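You operate a simulated robot arm through the tools that you are given. There is no shell and no other tool.

You run a simulated robot arm. Do the job below in one go: nothing can be reset, and whatever is moved stays where it is left.

JOB
Wipe the valve block, then pump the compensator's piston up to 400 ml.
Fine: old oil on the block would hide a fresh leak. Put the rag back; open the red valve lever before pumping, shut it after. What is to be rubbed or washed off counts as gone when no trace of it is left.

The check looks at the end state, three seconds after you hand in, the way a careful person would. Anything else that was tipped, shoved, dropped, spilled or broken makes it a failure.

ROBOT AND FRAMES
A 6-joint arm with a two-finger gripper, fixed in place. Base frame: the origin is at the foot of the arm, x ahead of it, y to its left, z up. Lengths are in m, angles in rad, forces in N, time in s.
Its first joint turns from -2.897 to 2.897 rad. Payload 1.71 kg.
The TCP is the grasp point between the finger pads, 0.02 m short of the fingertips. In the tool frame z runs along the fingers and y along their closing line. The gripper opens to 0.096 m. The gripper's body begins 0.113 m behind the TCP.
Orientation is that of the tool frame in the base frame, as [roll, pitch, yaw] about the fixed x, y, z axes, in that order (R = Rz(yaw) Ry(pitch) Rx(roll)). With the fingers straight down and closing along the base's y, the tool's x points along the base's -x, its y along +y and its z along -z.

CONTROLS
- The arm moves only by the tool servo_tool. Its argument "increments" is a list of rows, each an object (a shift or turn left out is 0, a gripper value left out holds the last) with "slide": the shift along the tool's x, y, z in m, a list of three; "turn": the turn, a rotation vector about the tool's x, y, z in rad, a list of three; "jaw": the opening in per cent of the stroke, from 0 (shut) to 100 (fully open). In form: [{"slide": [tx, ty, tz], "turn": [wx, wy, wz], "jaw": jaw}, ...]. A call has 1 to 20 rows; each row is the pose to reach, as a shift and turn from the pose commanded when the call began, along the tool's axes at that moment. Rows are played at 5 a second. More than 0.05 m and 0.15 rad between two rows, or a gripper value outside its range, and nothing of the call is played. A pose out of reach is approached as far as the arm can. The call stops where the force on the tool passes 50 N (or 10 N more than at its start, if that is more) or the arm is blocked; 0.2 s more then pass. The fingers move at their own pace (about 0.045 m/s each) and stop on an object; they squeeze with about 33 N. The grip force told is the motor's: it shows also when the fingers shut on nothing. Time passes only in rows, and 0.2 s behind the last, so rows that repeat a pose let the fingers close. It gives the time, the measured TCP pose, the force on the tool (base axes), the opening and the grip force at its end, in the units of the frame above (readings bear some noise), with the torque about the TCP (base axes, N m) and any sound that the robot's microphone picked up, and new pictures: "views" is both (left out), scene, wrist or none.
- Cameras (640 x 400 px; columns grow to the right, rows downward): "scene" is fixed at [0.4028, 0.4984, 1.3666]; the picture's right is [-0.59, -0.80, 0.00], its down [-0.63, 0.46, -0.62] and it looks along [0.50, -0.37, -0.78] (base axes); focal length 334 px, centre (320, 200). "wrist" rides on the gripper at [0.066, 0.014, -0.145] in the tool frame; the picture's right is [-0.21, 0.98, 0.00], its down [-0.88, -0.18, -0.45] and it looks along [-0.44, -0.09, 0.90] (tool axes); focal length 275 px, centre (320, 200). There is no depth. A picture from a camera that has moved, and an enlarged one, comes with that camera's place and axes in the base frame and with its lens.
- move_column(by): slides the trunk up (or, below 0, down) by that many m; the arm rides with it, the base frame stays. It gives what a move gives, with no picture.
- zoom(camera, box): a new picture of the part [left, top, right, bottom] of that camera's present view, enlarged. It takes no simulated time.
- finish_job(): hands the job in; it is judged then, once.

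Places have to be worked out from the pictures, the camera data and where the tool is seen. Open the gripper and draw the arm clear of the work before you hand the job in, unless the task says otherwise.

The tools are called by a JSON object that holds its "method" and its "body". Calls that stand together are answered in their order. servo_tool: Moves the arm, as the interface text tells. Its arguments: {"type":"object","properties":{"increments":{"type":"array"},"views":{"type":"string","enum":["both","scene","wrist","none"]}},"required":["increments"]} The other tools are called the same way: move_column (by) slides the trunk up or down; zoom (camera, box) takes an enlarged picture of a part of a camera's view; finish_job () hands the job in.

At the start:

```text
time_s: 0.0
ee_pos: [0.5172, 0.1569, 1.0826]
ee_rot: [3.139, 0.0, -3.141]
contact_force: [-0.7, 0.8, 0.1]
wrist_torque: [0.03, 0.0, 0.0]
finger_gap: 0.0957
gripper_force: 0.0
trunk travel left (down, up): [-0.175, 0.215]
```

scene: 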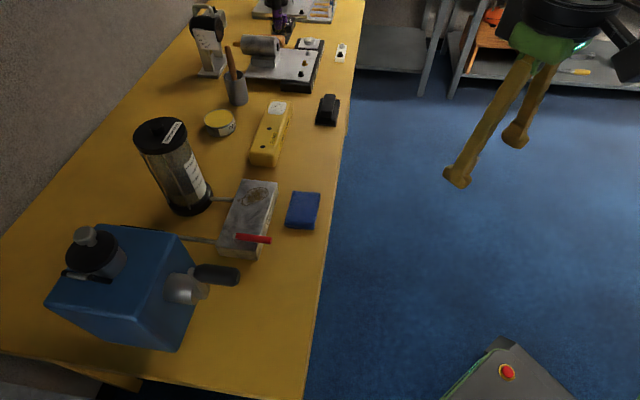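
wrist: 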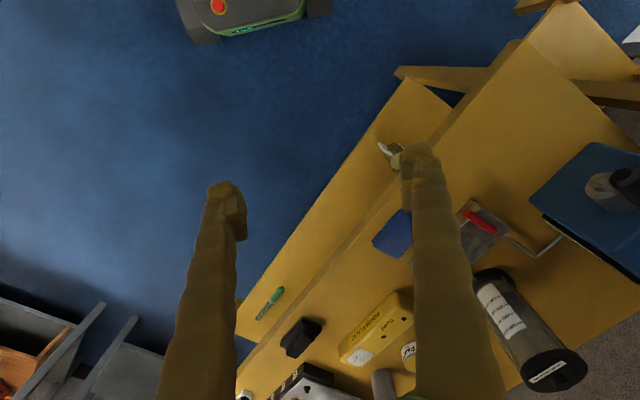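

I begin by looking closer at the pump, the valve block, the compensator cylinder and the blue rag in both views before moving anything.

{"method": "zoom", "body": {"camera": "scene", "box": [200, 160, 340, 270]}}

{"method": "zoom", "body": {"camera": "scene", "box": [30, 200, 260, 360]}}

{"method": "zoom", "body": {"camera": "scene", "box": [120, 100, 240, 230]}}

{"method": "zoom", "body": {"camera": "wrist", "box": [360, 130, 640, 400]}}

```text
3.64 times, centred on (270, 215) of scene
camera zoom: at [0.4028, 0.4984, 1.3666], right [-0.59, -0.8, 0.0], down [-0.63, 0.46, -0.62], along [0.5, -0.37, -0.78], focal length 1213 px, centre (502, 146)
```

zoom: 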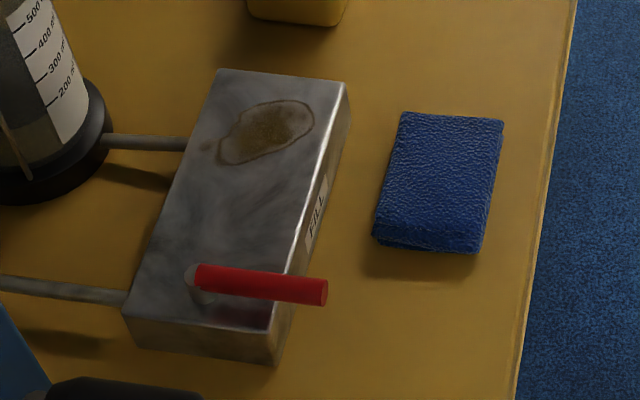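

```text
2.50 times, centred on (145, 280) of scene
camera zoom: at [0.4028, 0.4984, 1.3666], right [-0.59, -0.8, 0.0], down [-0.63, 0.46, -0.62], along [0.5, -0.37, -0.78], focal length 834 px, centre (758, 0)
```

zoom: 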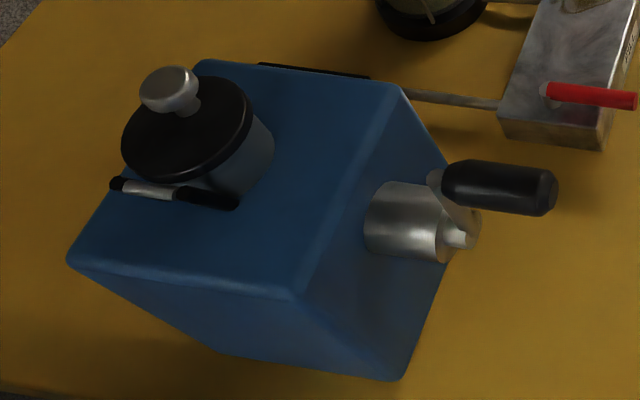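

```text
3.08 times, centred on (180, 165) of scene
camera zoom: at [0.4028, 0.4984, 1.3666], right [-0.59, -0.8, 0.0], down [-0.63, 0.46, -0.62], along [0.5, -0.37, -0.78], focal length 1026 px, centre (751, 308)
```

zoom: 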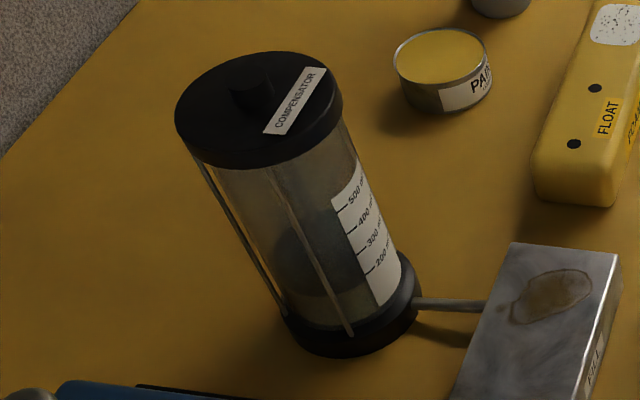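

```text
1.48 times, centred on (500, 265) of wrist
camera zoom: at [0.4526, 0.171, 1.2269], right [0.21, 0.98, 0.0], down [0.88, -0.18, 0.44], along [0.43, -0.09, -0.9], focal length 408 px, centre (53, 104)
```

zoom: 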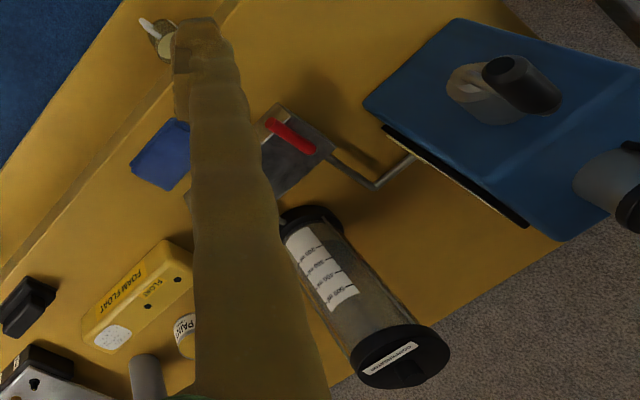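

The lever tip triangulates to about (0.73, 0.37, 0.81), and the rag to about (0.78, 0.26, 0.765). I move the arm over towards the bench while staying high to get better wrist views.

{"method": "servo_tool", "body": {"increments": [{"slide": [-0.02, 0.04, -0.01]}, {"slide": [-0.04, 0.08, -0.02]}, {"slide": [-0.06, 0.12, -0.03]}, {"slide": [-0.07, 0.16, -0.03]}, {"slide": [-0.08, 0.2, -0.03]}], "views": "both"}}

```text
time_s: 1.2
ee_pos: [0.5823, 0.3565, 1.1218]
ee_rot: [3.14, 0.018, -3.141]
contact_force: [-1.6, 0.1, 0.8]
wrist_torque: [0.03, -0.24, 0.01]
finger_gap: 0.0962
gripper_force: 0.1
trunk travel left (down, up): [-0.175, 0.215]
camera wrist: at [0.5142, 0.3703, 1.2649], right [0.21, 0.98, 0.0], down [0.87, -0.19, 0.46], along [0.45, -0.09, -0.89], focal length 275 px, centre (320, 200)
```

scene: 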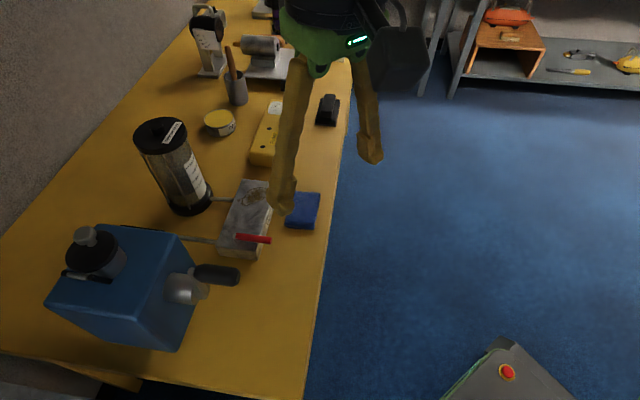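
wrist: 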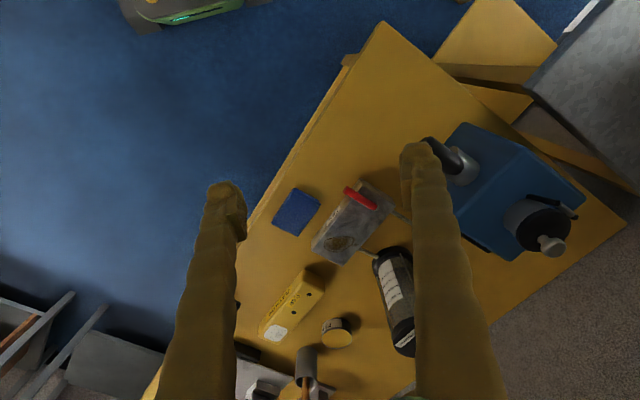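

Good overview: rag, block, compensator and pump are all visible from above. I zoom in on the block and the pump to read how the lever and crank are arranged.

{"method": "zoom", "body": {"camera": "wrist", "box": [260, 160, 420, 280]}}

{"method": "zoom", "body": {"camera": "wrist", "box": [400, 100, 620, 270]}}

```text
3.33 times, centred on (340, 220) of wrist
camera zoom: at [0.5142, 0.3703, 1.2649], right [0.21, 0.98, 0.0], down [0.87, -0.19, 0.46], along [0.45, -0.09, -0.89], focal length 918 px, centre (253, 133)
```

zoom: 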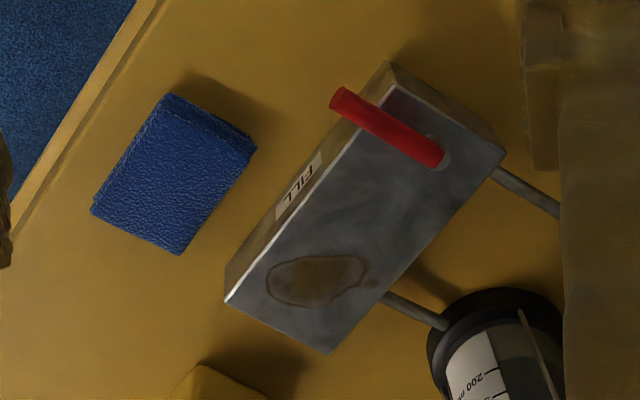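

```text
2.35 times, centred on (510, 185) of wrist
camera zoom: at [0.5142, 0.3703, 1.2649], right [0.21, 0.98, 0.0], down [0.87, -0.19, 0.46], along [0.45, -0.09, -0.89], focal length 648 px, centre (-127, 235)
```

zoom: 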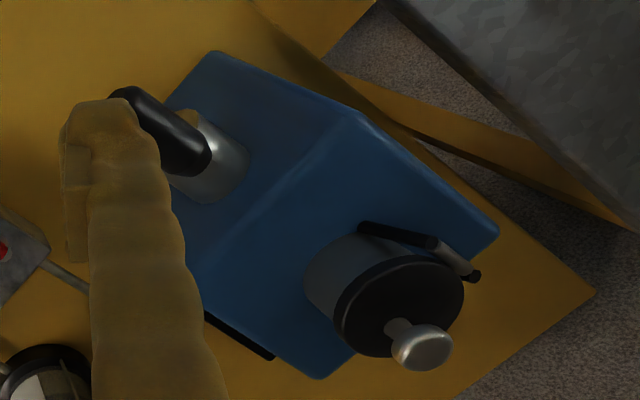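

The block is about 0.18 x 0.08 m, turned 45 degrees, with its top at z≈0.80; the stain is near (0.86, 0.34). The pump handle is near z≈0.95 at (0.64, 0.49). I shift to view the pump crank and the compensator scale more directly.

{"method": "servo_tool", "body": {"increments": [{"slide": [0.04, 0.03, -0.01]}, {"slide": [0.08, 0.06, -0.02]}, {"slide": [0.12, 0.09, -0.03]}, {"slide": [0.15, 0.12, -0.03]}, {"slide": [0.16, 0.14, -0.03]}, {"slide": [0.16, 0.14, -0.03]}], "views": "both"}}

```text
refused: row 1 steps farther than a row can; nothing moved
```

The first row slightly exceeded the step limit. I retry with smaller steps.

{"method": "servo_tool", "body": {"increments": [{"slide": [0.035, 0.028, -0.006]}, {"slide": [0.07, 0.056, -0.012]}, {"slide": [0.105, 0.084, -0.018]}, {"slide": [0.135, 0.112, -0.024]}, {"slide": [0.16, 0.14, -0.03]}, {"slide": [0.16, 0.14, -0.03]}], "views": "both"}}

```text
time_s: 2.6
ee_pos: [0.408, 0.4802, 1.15]
ee_rot: [3.141, 0.014, 3.141]
contact_force: [-0.1, -1.0, 0.0]
wrist_torque: [-0.04, 0.02, -0.03]
finger_gap: 0.0961
gripper_force: 0.1
trunk travel left (down, up): [-0.175, 0.215]
camera wrist: at [0.3419, 0.4946, 1.2938], right [0.21, 0.98, 0.0], down [0.87, -0.19, 0.46], along [0.45, -0.09, -0.89], focal length 275 px, centre (320, 200)
```

scene: 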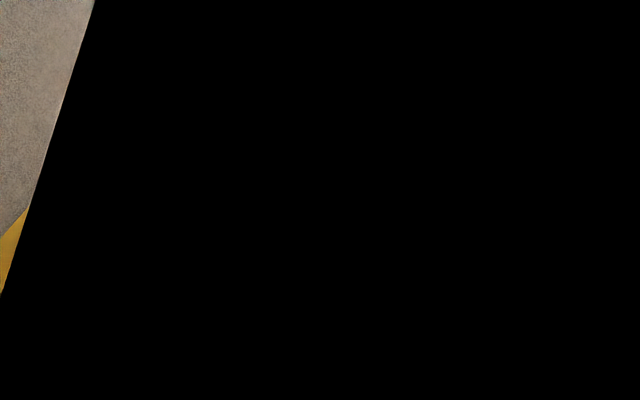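
wrist: 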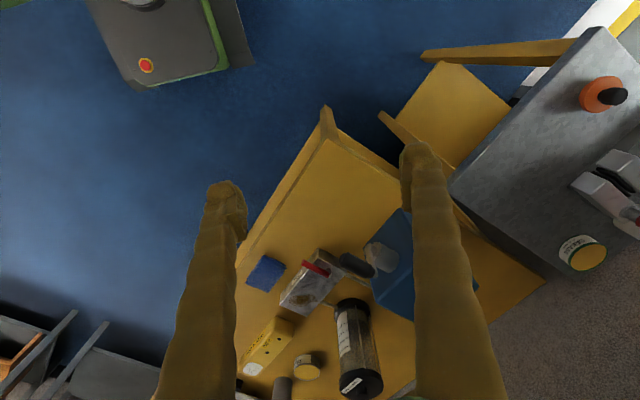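

The arm now hides the scene camera, but the wrist view shows the crank and compensator; I zoom there.

{"method": "zoom", "body": {"camera": "wrist", "box": [240, 220, 420, 400]}}

{"method": "zoom", "body": {"camera": "wrist", "box": [320, 225, 420, 315]}}

```text
2.22 times, centred on (330, 310) of wrist
camera zoom: at [0.3419, 0.4946, 1.2938], right [0.21, 0.98, 0.0], down [0.87, -0.19, 0.46], along [0.45, -0.09, -0.89], focal length 612 px, centre (298, -44)
```

zoom: 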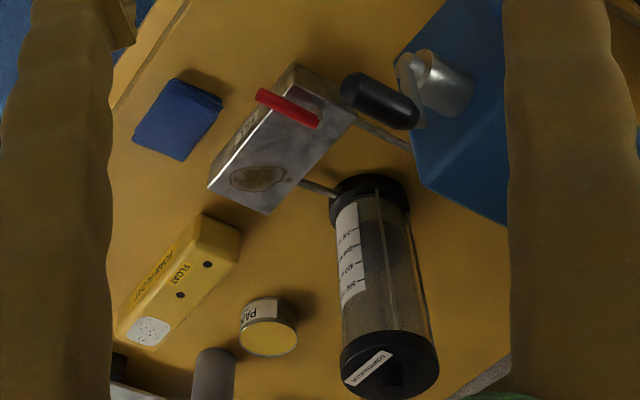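

```text
4.44 times, centred on (370, 270) of wrist
camera zoom: at [0.3419, 0.4946, 1.2938], right [0.21, 0.98, 0.0], down [0.87, -0.19, 0.46], along [0.45, -0.09, -0.89], focal length 1224 px, centre (98, -111)
```

zoom: 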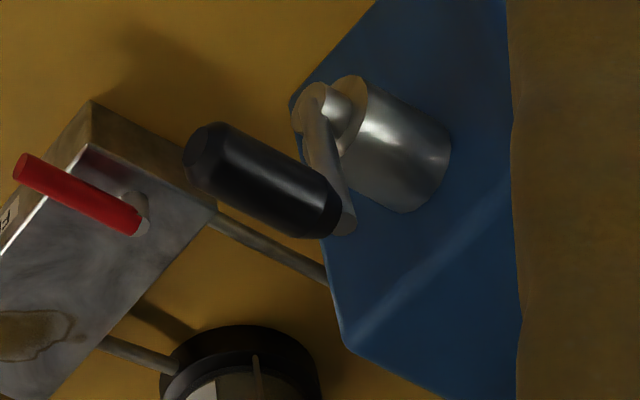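

The crank handle sits at 12 o'clock (z≈0.94) above a horizontal shaft at about (0.68, 0.525, 0.863), with its axis along the (0.7, 0.7) direction. Next I turn the tool by 45° to line up with the rag and move toward it, staying high; first a short hold to see how well the arm settles.

{"method": "servo_tool", "body": {"increments": [{"slide": [0, 0, 0]}, {"slide": [0, 0, 0]}, {"slide": [0, 0, 0]}], "views": "none"}}

```text
time_s: 3.4
ee_pos: [0.4113, 0.4832, 1.1501]
ee_rot: [-3.141, 0.014, -3.141]
contact_force: [0.2, -0.2, -1.0]
wrist_torque: [0.0, -0.01, -0.03]
finger_gap: 0.0961
gripper_force: 0.0
trunk travel left (down, up): [-0.175, 0.215]
```

The arm holds steady about 1–2 cm off what I commanded, so I will correct from measured readings. Now I travel to above the rag while turning so the fingers close across its narrow side.

{"method": "servo_tool", "body": {"increments": [{"slide": [-0.0315, -0.0185, 0.0], "turn": [0, 0, 0.0625]}, {"slide": [-0.063, -0.037, 0.0], "turn": [0, 0, 0.125]}, {"slide": [-0.0945, -0.0555, 0.0], "turn": [0, 0, 0.1875]}, {"slide": [-0.126, -0.074, 0.015], "turn": [0, 0, 0.25]}, {"slide": [-0.1575, -0.0925, 0.03], "turn": [0, 0, 0.3125]}, {"slide": [-0.189, -0.111, 0.045], "turn": [0, 0, 0.375]}, {"slide": [-0.2205, -0.1295, 0.06], "turn": [0, 0, 0.4375]}, {"slide": [-0.252, -0.148, 0.075], "turn": [0, 0, 0.5]}, {"slide": [-0.2835, -0.1665, 0.09], "turn": [0, 0, 0.5625]}, {"slide": [-0.315, -0.185, 0.105], "turn": [0, 0, 0.625]}, {"slide": [-0.3465, -0.2035, 0.12], "turn": [0, 0, 0.6875]}, {"slide": [-0.378, -0.222, 0.135], "turn": [0, 0, 0.75]}, {"slide": [-0.378, -0.222, 0.135], "turn": [0, 0, 0.75]}, {"slide": [-0.378, -0.222, 0.135], "turn": [0, 0, 0.75]}], "views": "both"}}

```text
time_s: 6.4
ee_pos: [0.8029, 0.273, 1.0177]
ee_rot: [3.132, 0.011, 2.392]
contact_force: [-0.3, -0.3, 0.6]
wrist_torque: [0.03, 0.01, -0.02]
finger_gap: 0.0959
gripper_force: 0.0
trunk travel left (down, up): [-0.175, 0.215]
camera wrist: at [0.763, 0.3282, 1.1615], right [0.82, 0.58, 0.01], down [0.51, -0.73, 0.45], along [0.27, -0.36, -0.89], focal length 275 px, centre (320, 200)
```

scene: 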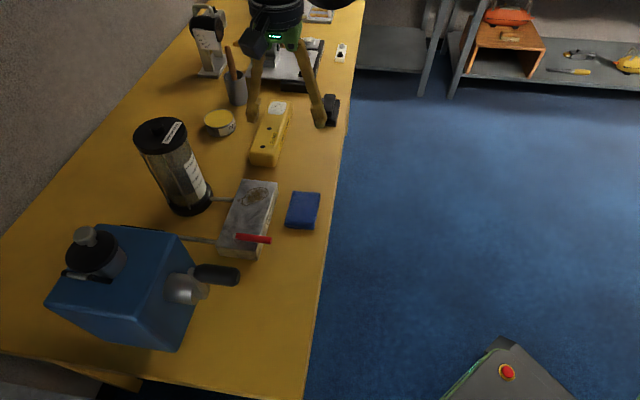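
wrist: 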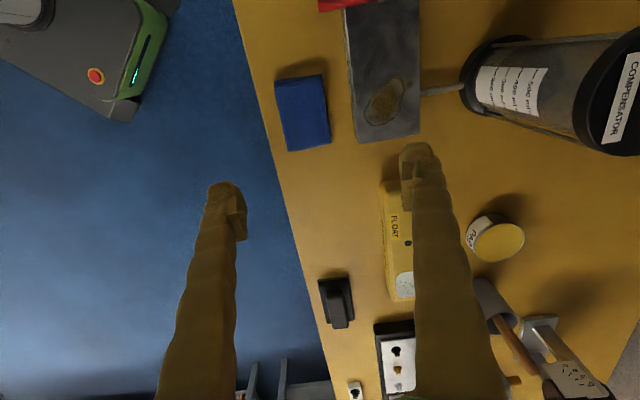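

The measured pose agrees with where the scene camera shows the fingers. I zoom on rag and stain in the wrist view for exact placement.

{"method": "zoom", "body": {"camera": "wrist", "box": [250, 50, 350, 170]}}

{"method": "zoom", "body": {"camera": "wrist", "box": [330, 0, 450, 160]}}

{"method": "zoom", "body": {"camera": "scene", "box": [150, 130, 220, 220]}}

```text
3.33 times, centred on (300, 110) of wrist
camera zoom: at [0.763, 0.3282, 1.1615], right [0.82, 0.58, 0.01], down [0.51, -0.73, 0.45], along [0.27, -0.36, -0.89], focal length 918 px, centre (387, 500)
```

zoom: 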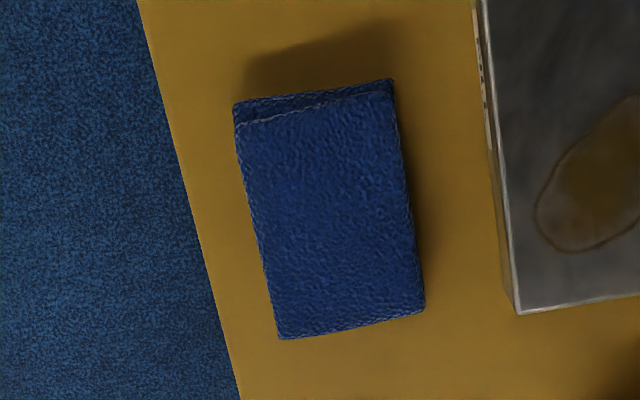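

```text
2.50 times, centred on (390, 80) of wrist
camera zoom: at [0.763, 0.3282, 1.1615], right [0.82, 0.58, 0.01], down [0.51, -0.73, 0.45], along [0.27, -0.36, -0.89], focal length 688 px, centre (145, 500)
```

zoom: 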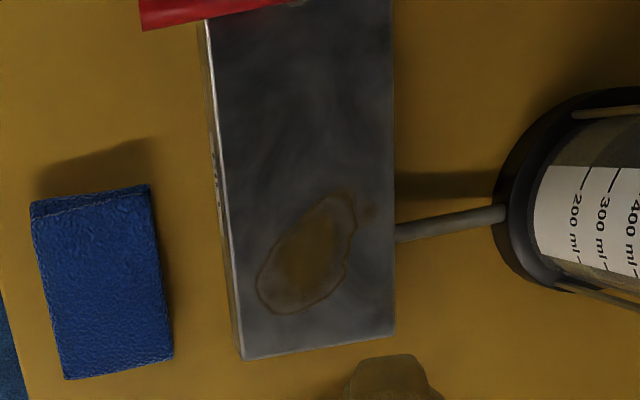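

```text
4.44 times, centred on (185, 175) of scene
camera zoom: at [0.4028, 0.4984, 1.3666], right [-0.59, -0.8, 0.0], down [-0.63, 0.46, -0.62], along [0.5, -0.37, -0.78], focal length 1483 px, centre (920, 311)
```

zoom: 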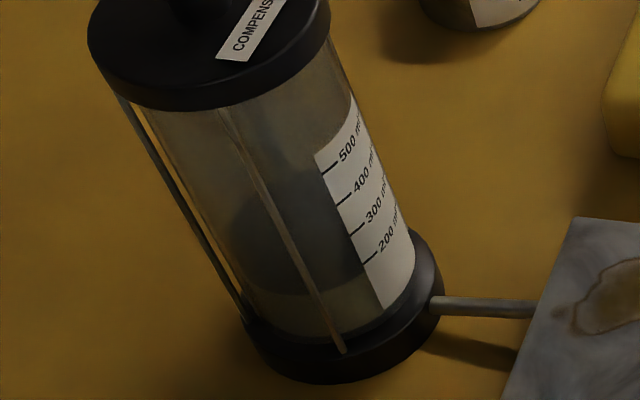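

The rag is about 0.062 x 0.087 m, centred at (0.788, 0.262), with its narrow side along 45°. I descend to about z=0.86 above it with the jaw at 82 % so the finger clears the block.

{"method": "servo_tool", "body": {"increments": [{"slide": [0.005, -0.02, 0.0], "jaw": 82}, {"slide": [0.005, -0.02, 0.04]}, {"slide": [0.005, -0.02, 0.08]}, {"slide": [0.005, -0.02, 0.12]}, {"slide": [0.005, -0.02, 0.155]}, {"slide": [0.005, -0.02, 0.155]}, {"slide": [0.005, -0.02, 0.155]}], "views": "both"}}

```text
time_s: 8.0
ee_pos: [0.7842, 0.263, 0.8628]
ee_rot: [3.132, 0.01, 2.392]
contact_force: [0.5, 0.8, 0.5]
wrist_torque: [0.02, -0.01, -0.01]
finger_gap: 0.0787
gripper_force: 0.1
trunk travel left (down, up): [-0.175, 0.215]
camera wrist: at [0.7443, 0.3178, 1.0076], right [0.82, 0.58, 0.01], down [0.51, -0.73, 0.45], along [0.27, -0.36, -0.89], focal length 275 px, centre (320, 200)
```

scene: 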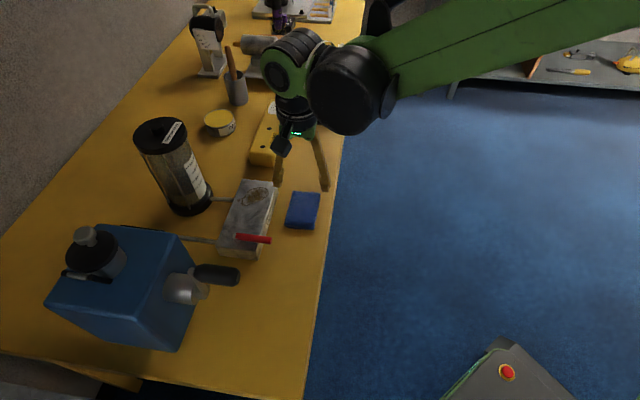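
wrist: 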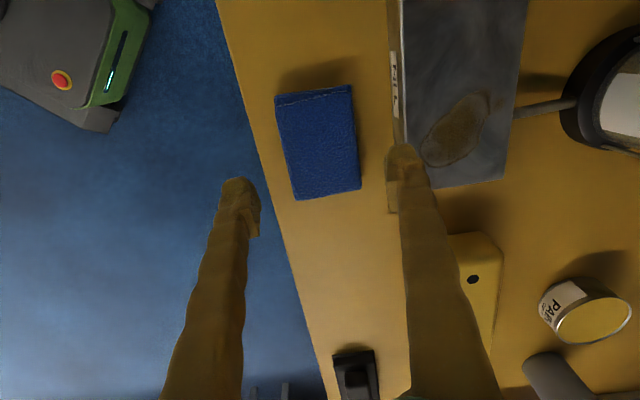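

The tool is aligned over the rag. I go down to z≈0.80 (fingertips about level with the rag's top) and check the view again before going around it.

{"method": "servo_tool", "body": {"increments": [{"slide": [-0.002, 0.001, 0.03]}, {"slide": [-0.003, 0.0015, 0.06]}, {"slide": [-0.003, 0.0015, 0.064]}, {"slide": [-0.003, 0.0015, 0.064]}], "views": "wrist"}}

```text
time_s: 9.0
ee_pos: [0.7913, 0.2626, 0.7991]
ee_rot: [3.134, 0.01, 2.39]
contact_force: [-0.3, 0.7, 0.7]
wrist_torque: [0.01, -0.04, 0.02]
finger_gap: 0.0787
gripper_force: 0.1
trunk travel left (down, up): [-0.175, 0.215]
camera wrist: at [0.7497, 0.3172, 0.9436], right [0.82, 0.58, 0.01], down [0.51, -0.73, 0.45], along [0.27, -0.36, -0.89], focal length 275 px, centre (320, 200)
```

wrist: 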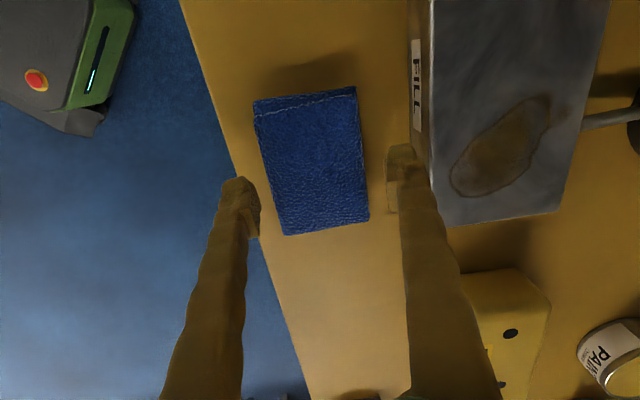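

Fingers straddle the rag evenly. I lower in small steps to z≈0.785 and look again.

{"method": "servo_tool", "body": {"increments": [{"slide": [0.003, -0.001, 0.006]}, {"slide": [0.004, -0.002, 0.012]}, {"slide": [0.004, -0.002, 0.014]}, {"slide": [0.004, -0.002, 0.014]}], "views": "both"}}

{"method": "zoom", "body": {"camera": "scene", "box": [250, 150, 350, 250]}}

{"method": "zoom", "body": {"camera": "wrist", "box": [200, 80, 440, 280]}}

```text
time_s: 10.0
ee_pos: [0.786, 0.2627, 0.7858]
ee_rot: [3.133, 0.011, 2.391]
contact_force: [0.7, 0.4, -0.8]
wrist_torque: [-0.01, -0.03, -0.02]
finger_gap: 0.0787
gripper_force: 0.1
trunk travel left (down, up): [-0.175, 0.215]
camera wrist: at [0.7455, 0.3184, 0.9301], right [0.82, 0.58, 0.01], down [0.51, -0.73, 0.45], along [0.27, -0.36, -0.89], focal length 275 px, centre (320, 200)
```

scene: 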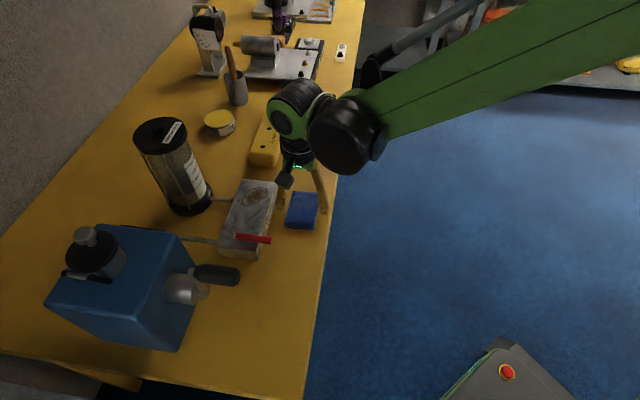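
wrist: 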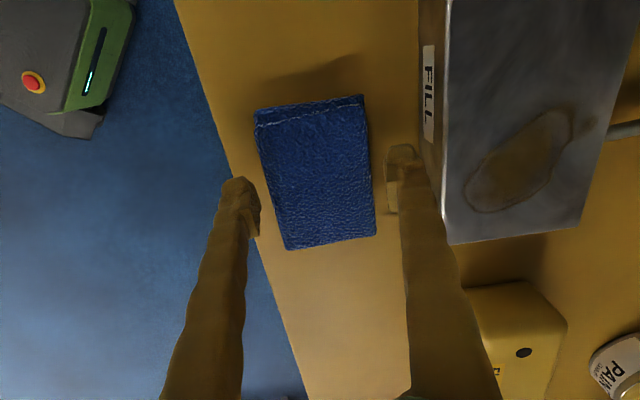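

```text
4.00 times, centred on (300, 200) of scene
camera zoom: at [0.4028, 0.4984, 1.3666], right [-0.59, -0.8, 0.0], down [-0.63, 0.46, -0.62], along [0.5, -0.37, -0.78], focal length 1334 px, centre (400, 200)
```

zoom: 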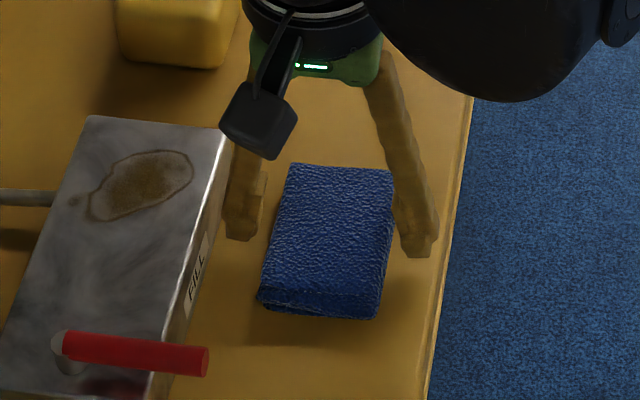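

```text
2.00 times, centred on (320, 180) of wrist
camera zoom: at [0.7455, 0.3184, 0.9301], right [0.82, 0.58, 0.01], down [0.51, -0.73, 0.45], along [0.27, -0.36, -0.89], focal length 551 px, centre (320, 240)
```

zoom: 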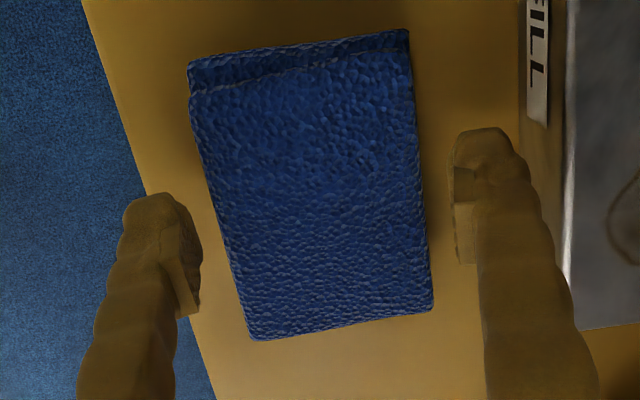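

The fingertips straddle the rag roughly 8–9 mm above the bench. I lower 3 mm more and close gently on the rag.

{"method": "servo_tool", "body": {"increments": [{"slide": [-0.002, 0.0, 0.003]}, {"slide": [-0.002, 0.0, 0.003]}, {"slide": [-0.002, 0.0, 0.003], "jaw": 50}, {"slide": [-0.002, 0.0, 0.003], "jaw": 0}, {"slide": [-0.002, 0.0, 0.003], "jaw": 0}, {"slide": [-0.002, 0.0, 0.003], "jaw": 0}, {"slide": [-0.002, 0.0, 0.003], "jaw": 0}], "views": "both"}}

```text
time_s: 11.6
ee_pos: [0.7873, 0.2628, 0.7835]
ee_rot: [3.133, 0.012, 2.392]
contact_force: [0.1, -0.1, 1.7]
wrist_torque: [-0.02, 0.01, -0.05]
finger_gap: 0.0666
gripper_force: 33.4
trunk travel left (down, up): [-0.175, 0.215]
camera wrist: at [0.7469, 0.3177, 0.927], right [0.82, 0.58, 0.01], down [0.51, -0.73, 0.45], along [0.27, -0.36, -0.89], focal length 275 px, centre (320, 200)
```

scene: 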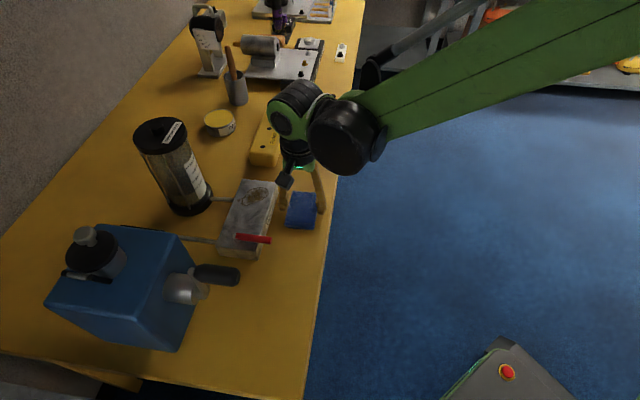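
wrist: 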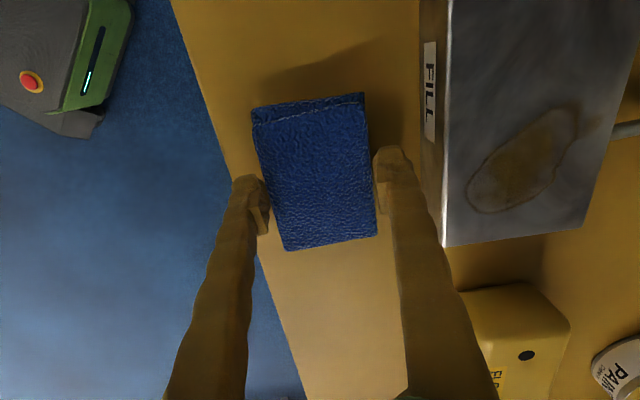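

The rag is gripped (gap 0.067, 33 N) and it did not shift. I note the pick pose (0.787, 0.263, 0.7835) for putting it back, and lift straight up.

{"method": "servo_tool", "body": {"increments": [{"slide": [0, 0, -0.02]}, {"slide": [0, 0, -0.045]}, {"slide": [0, 0, -0.07]}, {"slide": [0, 0, -0.07]}, {"slide": [0, 0, -0.07]}], "views": "both"}}

{"method": "zoom", "body": {"camera": "scene", "box": [220, 130, 340, 250]}}

```text
time_s: 12.8
ee_pos: [0.7855, 0.2626, 0.8515]
ee_rot: [3.132, 0.01, 2.392]
contact_force: [0.1, 0.2, -0.1]
wrist_torque: [0.04, 0.03, -0.02]
finger_gap: 0.0663
gripper_force: 32.7
trunk travel left (down, up): [-0.175, 0.215]
camera wrist: at [0.745, 0.3177, 0.9957], right [0.82, 0.58, 0.01], down [0.51, -0.73, 0.45], along [0.27, -0.36, -0.89], focal length 275 px, centre (320, 200)
```

scene: 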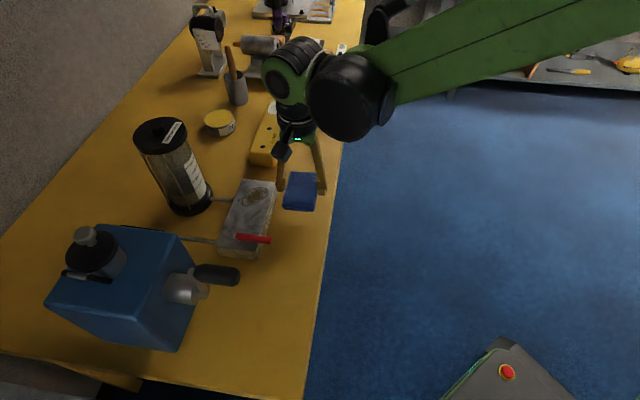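
wrist: 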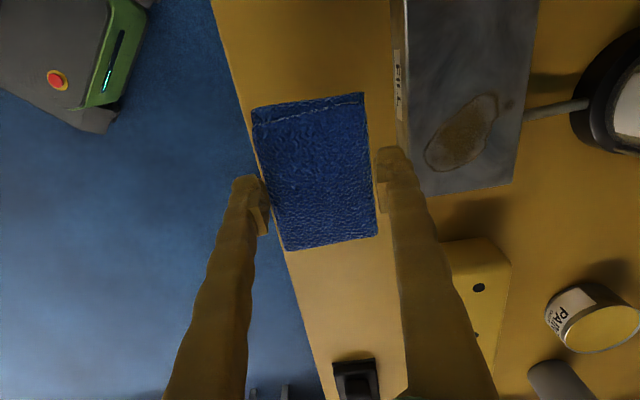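

```text
3.33 times, centred on (280, 190) of scene
camera zoom: at [0.4028, 0.4984, 1.3666], right [-0.59, -0.8, 0.0], down [-0.63, 0.46, -0.62], along [0.5, -0.37, -0.78], focal length 1112 px, centre (453, 233)
```

zoom: 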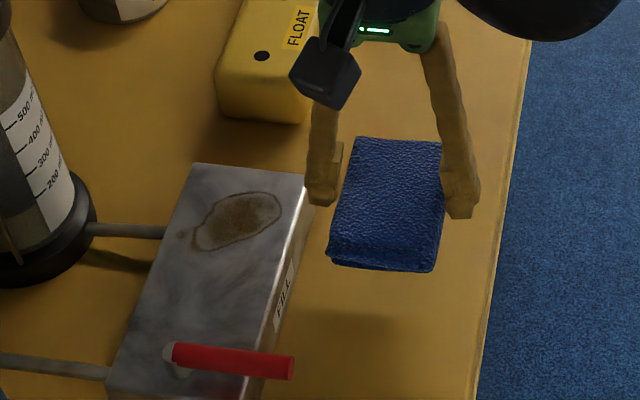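

The rag is held well. The stain spans about e1=+0.02…+0.07 and e2=−0.03…+0.035 from the block centre, and I move the rag above it, still about 25 mm clear of the block top.

{"method": "servo_tool", "body": {"increments": [{"slide": [-0.0015, 0.02, 0]}, {"slide": [-0.003, 0.045, 0]}, {"slide": [-0.005, 0.07, 0]}, {"slide": [-0.007, 0.095, 0]}, {"slide": [-0.0088, 0.111, 0]}, {"slide": [-0.0088, 0.111, 0]}, {"slide": [-0.0088, 0.111, 0]}], "views": "both"}}

{"method": "zoom", "body": {"camera": "scene", "box": [180, 110, 320, 260]}}

```text
time_s: 14.4
ee_pos: [0.8677, 0.3375, 0.8532]
ee_rot: [3.133, 0.01, 2.39]
contact_force: [-0.1, -0.2, 0.2]
wrist_torque: [-0.01, -0.02, 0.02]
finger_gap: 0.0666
gripper_force: 33.0
trunk travel left (down, up): [-0.175, 0.215]
camera wrist: at [0.8281, 0.3924, 0.9971], right [0.82, 0.58, 0.01], down [0.51, -0.73, 0.45], along [0.27, -0.36, -0.89], focal length 275 px, centre (320, 200)
```

scene: 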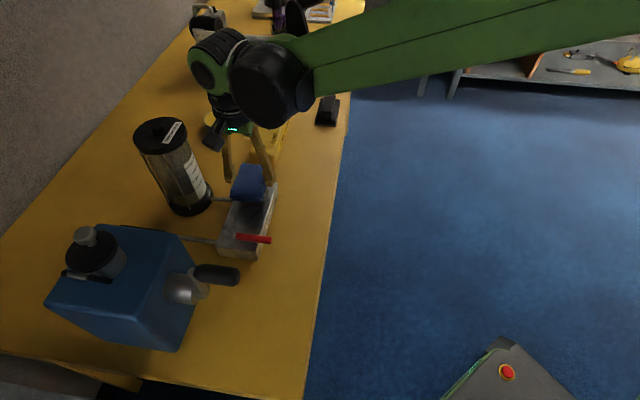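
wrist: 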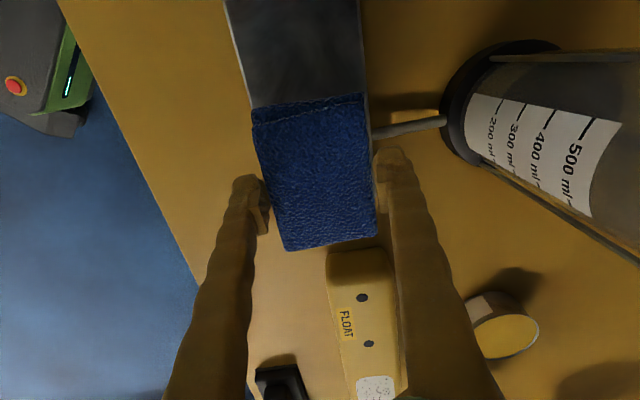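

```text
2.67 times, centred on (250, 185) of scene
camera zoom: at [0.4028, 0.4984, 1.3666], right [-0.59, -0.8, 0.0], down [-0.63, 0.46, -0.62], along [0.5, -0.37, -0.78], focal length 890 px, centre (507, 240)
```

zoom: 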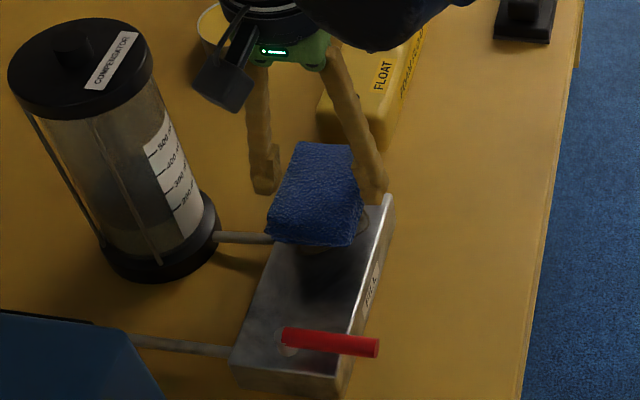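

TCP is at (0.868, 0.3375, 0.853), with the rag covering the stain from above. I lower in small steps until I feel contact.

{"method": "servo_tool", "body": {"increments": [{"slide": [0, 0, 0.01]}, {"slide": [0, 0, 0.018]}, {"slide": [0, 0, 0.022]}, {"slide": [0, 0, 0.022]}, {"slide": [0, 0, 0.022]}], "views": "none"}}

```text
time_s: 15.6
ee_pos: [0.8685, 0.3373, 0.8316]
ee_rot: [3.133, 0.009, 2.388]
contact_force: [0.0, 0.4, -0.6]
wrist_torque: [0.01, 0.0, -0.02]
finger_gap: 0.0665
gripper_force: 32.9
trunk travel left (down, up): [-0.175, 0.215]
```

No contact yet at z=0.8316; I continue down in 2 mm steps.

{"method": "servo_tool", "body": {"increments": [{"slide": [0, 0, 0.002]}, {"slide": [0, 0, 0.004]}, {"slide": [0, 0, 0.004]}], "views": "none"}}

{"method": "servo_tool", "body": {"increments": [{"slide": [0, 0, 0.002]}, {"slide": [0, 0, 0.003]}, {"slide": [0, 0, 0.003]}], "views": "none"}}

```text
time_s: 16.4
ee_pos: [0.8678, 0.3369, 0.828]
ee_rot: [3.133, 0.01, 2.391]
contact_force: [0.2, -0.5, -0.9]
wrist_torque: [0.03, -0.01, -0.01]
finger_gap: 0.0662
gripper_force: 33.4
trunk travel left (down, up): [-0.175, 0.215]
```

```text
time_s: 17.2
ee_pos: [0.8683, 0.3373, 0.8238]
ee_rot: [3.132, 0.01, 2.39]
contact_force: [0.3, 0.1, -0.8]
wrist_torque: [0.0, -0.01, 0.0]
finger_gap: 0.0666
gripper_force: 33.3
trunk travel left (down, up): [-0.175, 0.215]
```

Still no force at z=0.8238. I go on with 2 mm more and watch the force.

{"method": "servo_tool", "body": {"increments": [{"slide": [0, 0, 0.001]}, {"slide": [0, 0, 0.002]}, {"slide": [0, 0, 0.002]}], "views": "none"}}

{"method": "servo_tool", "body": {"increments": [{"slide": [0, 0, 0.001]}, {"slide": [0, 0, 0.002]}, {"slide": [0, 0, 0.002]}], "views": "scene"}}

{"method": "zoom", "body": {"camera": "scene", "box": [210, 150, 290, 230]}}

```text
time_s: 18.0
ee_pos: [0.8688, 0.3385, 0.8228]
ee_rot: [3.131, 0.01, 2.392]
contact_force: [1.4, 1.3, 5.0]
wrist_torque: [-0.03, 0.06, -0.08]
finger_gap: 0.0664
gripper_force: 33.2
trunk travel left (down, up): [-0.175, 0.215]
```

```text
time_s: 18.8
ee_pos: [0.8675, 0.3367, 0.823]
ee_rot: [3.131, 0.011, 2.391]
contact_force: [12.4, 1.7, 33.8]
wrist_torque: [0.19, -0.34, -0.1]
finger_gap: 0.0669
gripper_force: 32.9
trunk travel left (down, up): [-0.175, 0.215]
```

scene: 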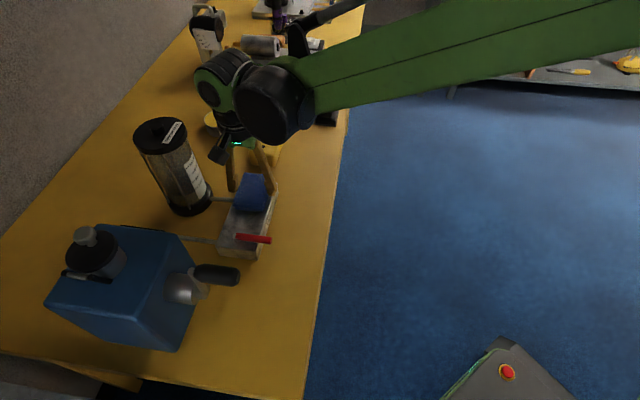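

```text
5.00 times, centred on (250, 190) of scene
camera zoom: at [0.4028, 0.4984, 1.3666], right [-0.59, -0.8, 0.0], down [-0.63, 0.46, -0.62], along [0.5, -0.37, -0.78], focal length 1668 px, centre (670, 250)
```

zoom: 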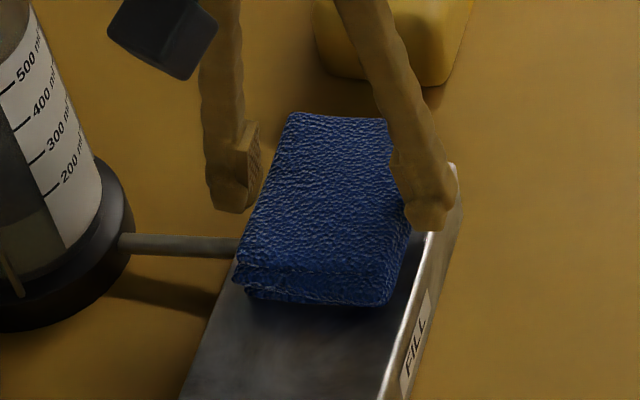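

Contact is made: about 34 N at z=0.823, so I ease off about 1.3 mm and rub in overlapping strokes over the whole stain.

{"method": "servo_tool", "body": {"increments": [{"slide": [0, 0, -0.0013]}, {"slide": [-0.01, 0, -0.0013]}, {"slide": [-0.02, 0, -0.0013]}, {"slide": [-0.01, 0.005, -0.0013]}, {"slide": [0, 0.01, -0.0013]}, {"slide": [0.01, 0.01, -0.0013]}, {"slide": [0.02, 0.01, -0.0013]}, {"slide": [0.01, 0.01, -0.0013]}, {"slide": [0, 0.01, -0.0013]}, {"slide": [-0.01, 0.01, -0.0013]}, {"slide": [-0.02, 0.01, -0.0013]}, {"slide": [-0.02, 0.0, -0.0013]}, {"slide": [-0.02, -0.01, -0.0013]}, {"slide": [-0.01, -0.01, -0.0013]}, {"slide": [0, -0.01, -0.0013]}, {"slide": [0.01, -0.01, -0.0013]}, {"slide": [0.02, -0.01, -0.0013]}, {"slide": [0.02, 0, -0.0013]}, {"slide": [0.01, 0, -0.0013]}, {"slide": [0, 0, -0.0013]}], "views": "scene"}}

{"method": "zoom", "body": {"camera": "scene", "box": [210, 150, 290, 230]}}

```text
time_s: 23.0
ee_pos: [0.8682, 0.3382, 0.8216]
ee_rot: [3.131, 0.009, 2.391]
contact_force: [-3.8, 3.9, 13.0]
wrist_torque: [0.14, 0.18, -0.04]
finger_gap: 0.0665
gripper_force: 33.0
trunk travel left (down, up): [-0.175, 0.215]
```

scene: 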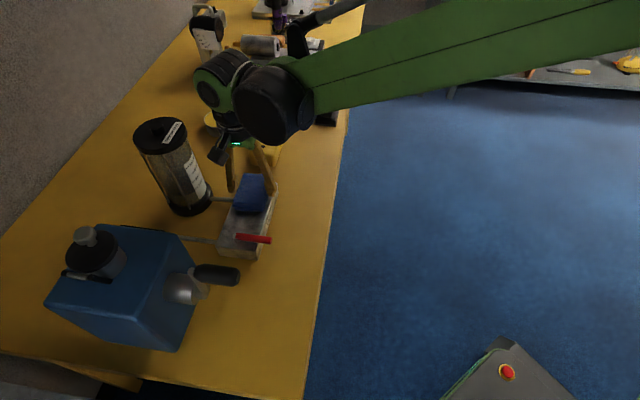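

```text
5.00 times, centred on (250, 190) of scene
camera zoom: at [0.4028, 0.4984, 1.3666], right [-0.59, -0.8, 0.0], down [-0.63, 0.46, -0.62], along [0.5, -0.37, -0.78], focal length 1668 px, centre (670, 250)
```

zoom: 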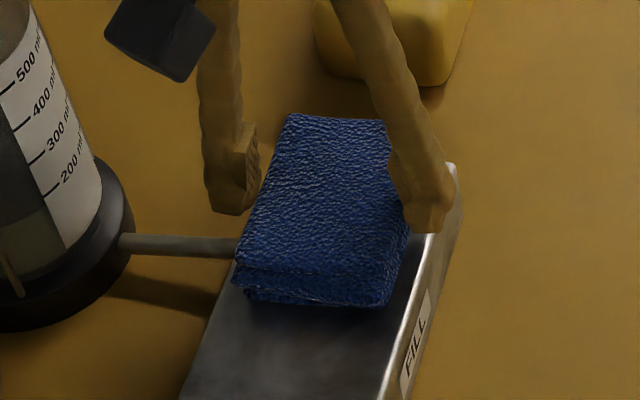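

The rub ran with about 13 N. I do a second pass with slightly more pressure and cross strokes before lifting to inspect.

{"method": "servo_tool", "body": {"increments": [{"slide": [0, 0, 0.0003]}, {"slide": [0, 0.011, 0.0003]}, {"slide": [0, 0, 0.0003]}, {"slide": [0, -0.011, 0.0003]}, {"slide": [-0.01, -0.011, 0.0003]}, {"slide": [-0.01, 0, 0.0003]}, {"slide": [-0.01, 0.011, 0.0003]}, {"slide": [-0.02, 0.011, 0.0003]}, {"slide": [-0.02, 0, 0.0003]}, {"slide": [-0.02, -0.011, 0.0003]}, {"slide": [-0.01, -0.011, 0.0003]}, {"slide": [0, -0.011, 0.0003]}, {"slide": [0.01, -0.011, 0.0003]}, {"slide": [0.01, 0, 0.0003]}, {"slide": [0.01, 0.011, 0.0003]}, {"slide": [0.02, 0.011, 0.0003]}, {"slide": [0.02, 0, 0.0003]}, {"slide": [0.02, -0.011, 0.0003]}, {"slide": [0.01, 0, 0.0003]}, {"slide": [0, 0, 0.0003]}], "views": "none"}}

{"method": "servo_tool", "body": {"increments": [{"slide": [0, 0, -0.02]}, {"slide": [0, -0.01, -0.04]}, {"slide": [0, -0.045, -0.06]}, {"slide": [0, -0.085, -0.06]}, {"slide": [0, -0.12, -0.06]}, {"slide": [0, -0.12, -0.06]}], "views": "both"}}

{"method": "zoom", "body": {"camera": "scene", "box": [200, 170, 290, 265]}}

{"method": "zoom", "body": {"camera": "wrist", "box": [370, 0, 570, 220]}}

```text
time_s: 27.2
ee_pos: [0.8695, 0.3382, 0.8227]
ee_rot: [3.133, 0.01, 2.391]
contact_force: [-0.9, 0.1, 1.5]
wrist_torque: [0.06, 0.05, -0.01]
finger_gap: 0.0666
gripper_force: 33.6
trunk travel left (down, up): [-0.175, 0.215]
```

```text
time_s: 28.6
ee_pos: [0.7853, 0.2496, 0.8825]
ee_rot: [3.131, 0.01, 2.389]
contact_force: [-0.5, 0.0, -0.1]
wrist_torque: [0.02, -0.03, -0.01]
finger_gap: 0.0667
gripper_force: 33.5
trunk travel left (down, up): [-0.175, 0.215]
camera wrist: at [0.7453, 0.3055, 1.0245], right [0.82, 0.58, 0.01], down [0.51, -0.73, 0.45], along [0.27, -0.36, -0.89], focal length 275 px, centre (320, 200)
```

scene: 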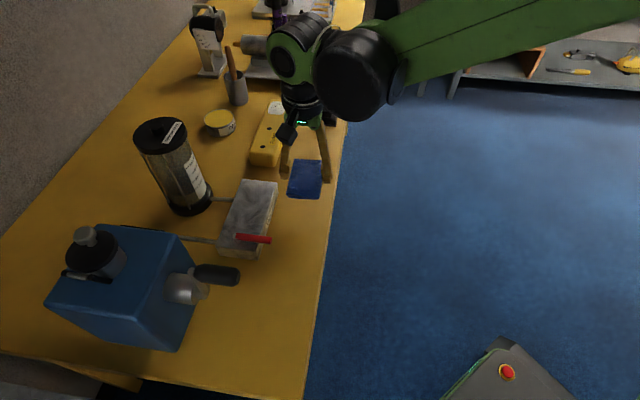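
wrist: 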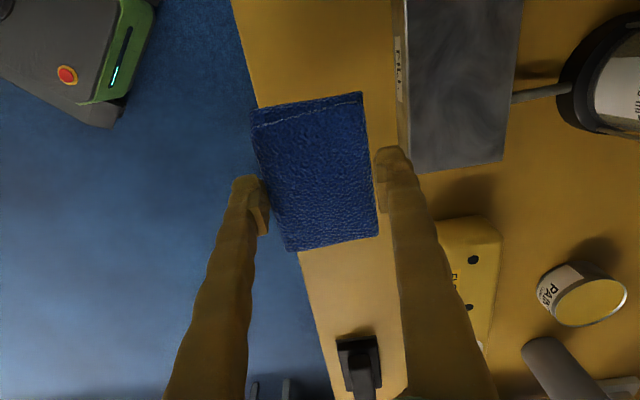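

```text
4.21 times, centred on (245, 218) of scene
camera zoom: at [0.4028, 0.4984, 1.3666], right [-0.59, -0.8, 0.0], down [-0.63, 0.46, -0.62], along [0.5, -0.37, -0.78], focal length 1405 px, centre (636, 126)
```

zoom: 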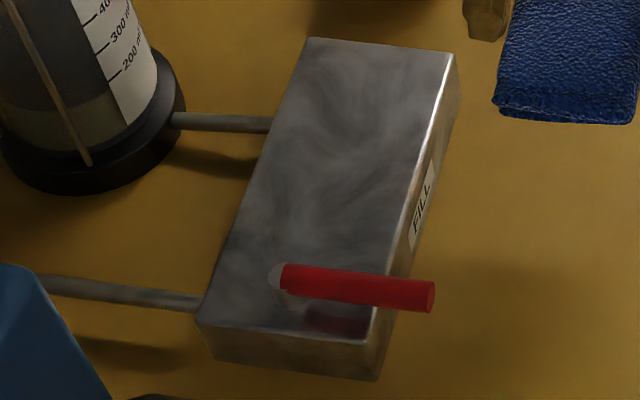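

```text
1.82 times, centred on (470, 110) of wrist
camera zoom: at [0.7453, 0.3055, 1.0245], right [0.82, 0.58, 0.01], down [0.51, -0.73, 0.45], along [0.27, -0.36, -0.89], focal length 500 px, centre (47, 364)
```

zoom: 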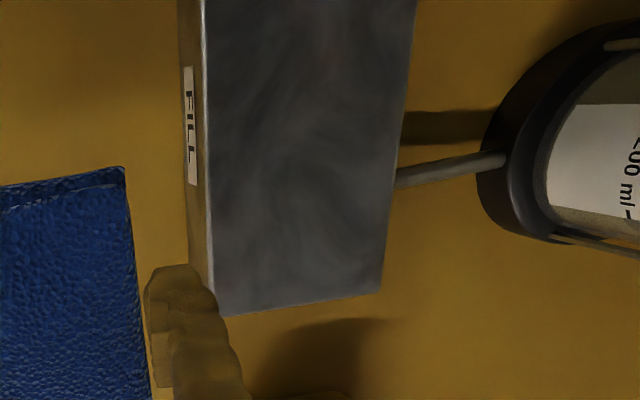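

The stain is gone from the top. I zoom harder on the top face for any leftover trace, including around the drip spot.

{"method": "zoom", "body": {"camera": "scene", "box": [232, 175, 282, 210]}}

{"method": "zoom", "body": {"camera": "wrist", "box": [400, 60, 530, 180]}}

```text
11.43 times, centred on (257, 192) of scene
camera zoom: at [0.4028, 0.4984, 1.3666], right [-0.59, -0.8, 0.0], down [-0.63, 0.46, -0.62], along [0.5, -0.37, -0.78], focal length 3812 px, centre (1040, 286)
```

zoom: 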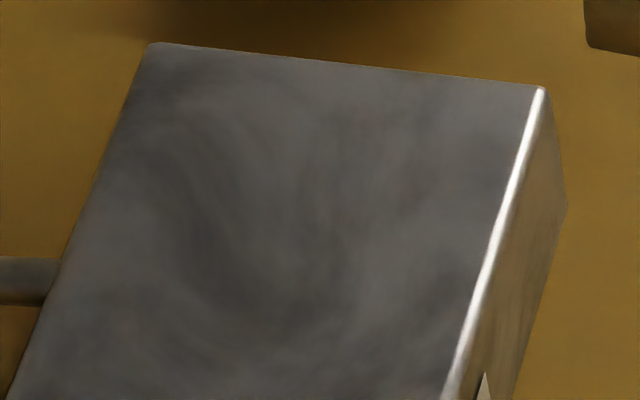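

```text
3.33 times, centred on (465, 120) of wrist
camera zoom: at [0.7453, 0.3055, 1.0245], right [0.82, 0.58, 0.01], down [0.51, -0.73, 0.45], along [0.27, -0.36, -0.89], focal length 918 px, centre (-163, 467)
```

zoom: 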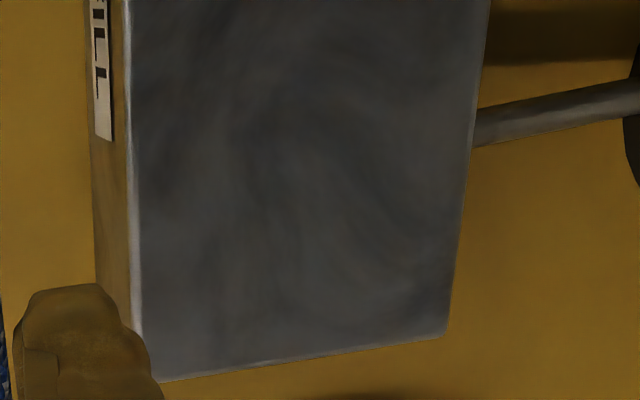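

Nearly clean, but a very faint brownish tint might remain, so I go back for one more thorough pass with a bit more pressure.

{"method": "servo_tool", "body": {"increments": [{"slide": [0, 0.035, 0]}, {"slide": [0, 0.08, 0]}, {"slide": [0, 0.12, 0.0]}, {"slide": [0, 0.12, 0.025]}, {"slide": [0, 0.12, 0.05]}, {"slide": [0, 0.12, 0.0605]}, {"slide": [0, 0.12, 0.0605]}], "views": "none"}}

```text
time_s: 30.2
ee_pos: [0.8691, 0.3379, 0.8216]
ee_rot: [3.133, 0.011, 2.393]
contact_force: [0.4, 0.6, -0.2]
wrist_torque: [0.01, 0.02, -0.02]
finger_gap: 0.0663
gripper_force: 33.6
trunk travel left (down, up): [-0.175, 0.215]
```

No contact force yet at z=0.8216; I press 1.2 mm further.

{"method": "servo_tool", "body": {"increments": [{"slide": [0, 0, 0.0006]}, {"slide": [0, 0, 0.0012]}, {"slide": [0, 0, 0.0012]}], "views": "none"}}

```text
time_s: 31.0
ee_pos: [0.8671, 0.3376, 0.8228]
ee_rot: [3.13, 0.011, 2.39]
contact_force: [8.6, 7.5, 25.7]
wrist_torque: [0.13, -0.04, -0.04]
finger_gap: 0.0661
gripper_force: 32.7
trunk travel left (down, up): [-0.175, 0.215]
```

About 26 N contact now. I rub at that pressure over the whole stained half of the block.

{"method": "servo_tool", "body": {"increments": [{"slide": [-0.01, 0, -0.0003]}, {"slide": [-0.02, 0.005, -0.0003]}, {"slide": [-0.02, 0.012, -0.0003]}, {"slide": [-0.01, 0.012, -0.0003]}, {"slide": [0, 0.012, -0.0003]}, {"slide": [0.01, 0.012, -0.0003]}, {"slide": [0.02, 0.012, -0.0003]}, {"slide": [0.03, 0.012, -0.0003]}, {"slide": [0.03, 0, -0.0003]}, {"slide": [0.02, 0, -0.0003]}, {"slide": [0.01, 0, -0.0003]}, {"slide": [0, 0, -0.0003]}, {"slide": [-0.01, 0, -0.0003]}, {"slide": [-0.02, -0.006, -0.0003]}, {"slide": [-0.02, -0.012, -0.0003]}, {"slide": [-0.01, -0.012, -0.0003]}, {"slide": [0, -0.012, -0.0003]}, {"slide": [0.01, -0.012, -0.0003]}, {"slide": [0.02, -0.012, -0.0003]}, {"slide": [0.01, 0, -0.0003]}], "views": "none"}}

{"method": "servo_tool", "body": {"increments": [{"slide": [-0.01, 0, 0]}, {"slide": [-0.01, 0.01, 0]}, {"slide": [0, 0.01, 0]}, {"slide": [0.01, 0.01, 0]}, {"slide": [0.01, 0, 0]}, {"slide": [0.01, -0.01, 0]}, {"slide": [0, -0.01, 0]}, {"slide": [-0.01, -0.01, 0]}, {"slide": [-0.02, -0.01, 0]}, {"slide": [-0.02, 0, 0]}, {"slide": [-0.02, 0.01, 0]}, {"slide": [-0.03, 0.01, 0]}, {"slide": [-0.03, 0, 0]}, {"slide": [-0.03, -0.01, 0]}, {"slide": [-0.02, -0.01, 0]}, {"slide": [-0.01, -0.01, 0]}, {"slide": [0, 0, 0]}], "views": "none"}}

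```text
time_s: 35.2
ee_pos: [0.8595, 0.3448, 0.8213]
ee_rot: [3.133, 0.01, 2.395]
contact_force: [-7.5, 0.6, 13.8]
wrist_torque: [0.02, 0.17, -0.01]
finger_gap: 0.0664
gripper_force: 32.8
trunk travel left (down, up): [-0.175, 0.215]
```

```text
time_s: 38.8
ee_pos: [0.861, 0.3444, 0.8207]
ee_rot: [3.134, 0.009, 2.393]
contact_force: [-0.4, 0.9, 0.8]
wrist_torque: [-0.02, -0.03, 0.0]
finger_gap: 0.0664
gripper_force: 33.0
trunk travel left (down, up): [-0.175, 0.215]
```

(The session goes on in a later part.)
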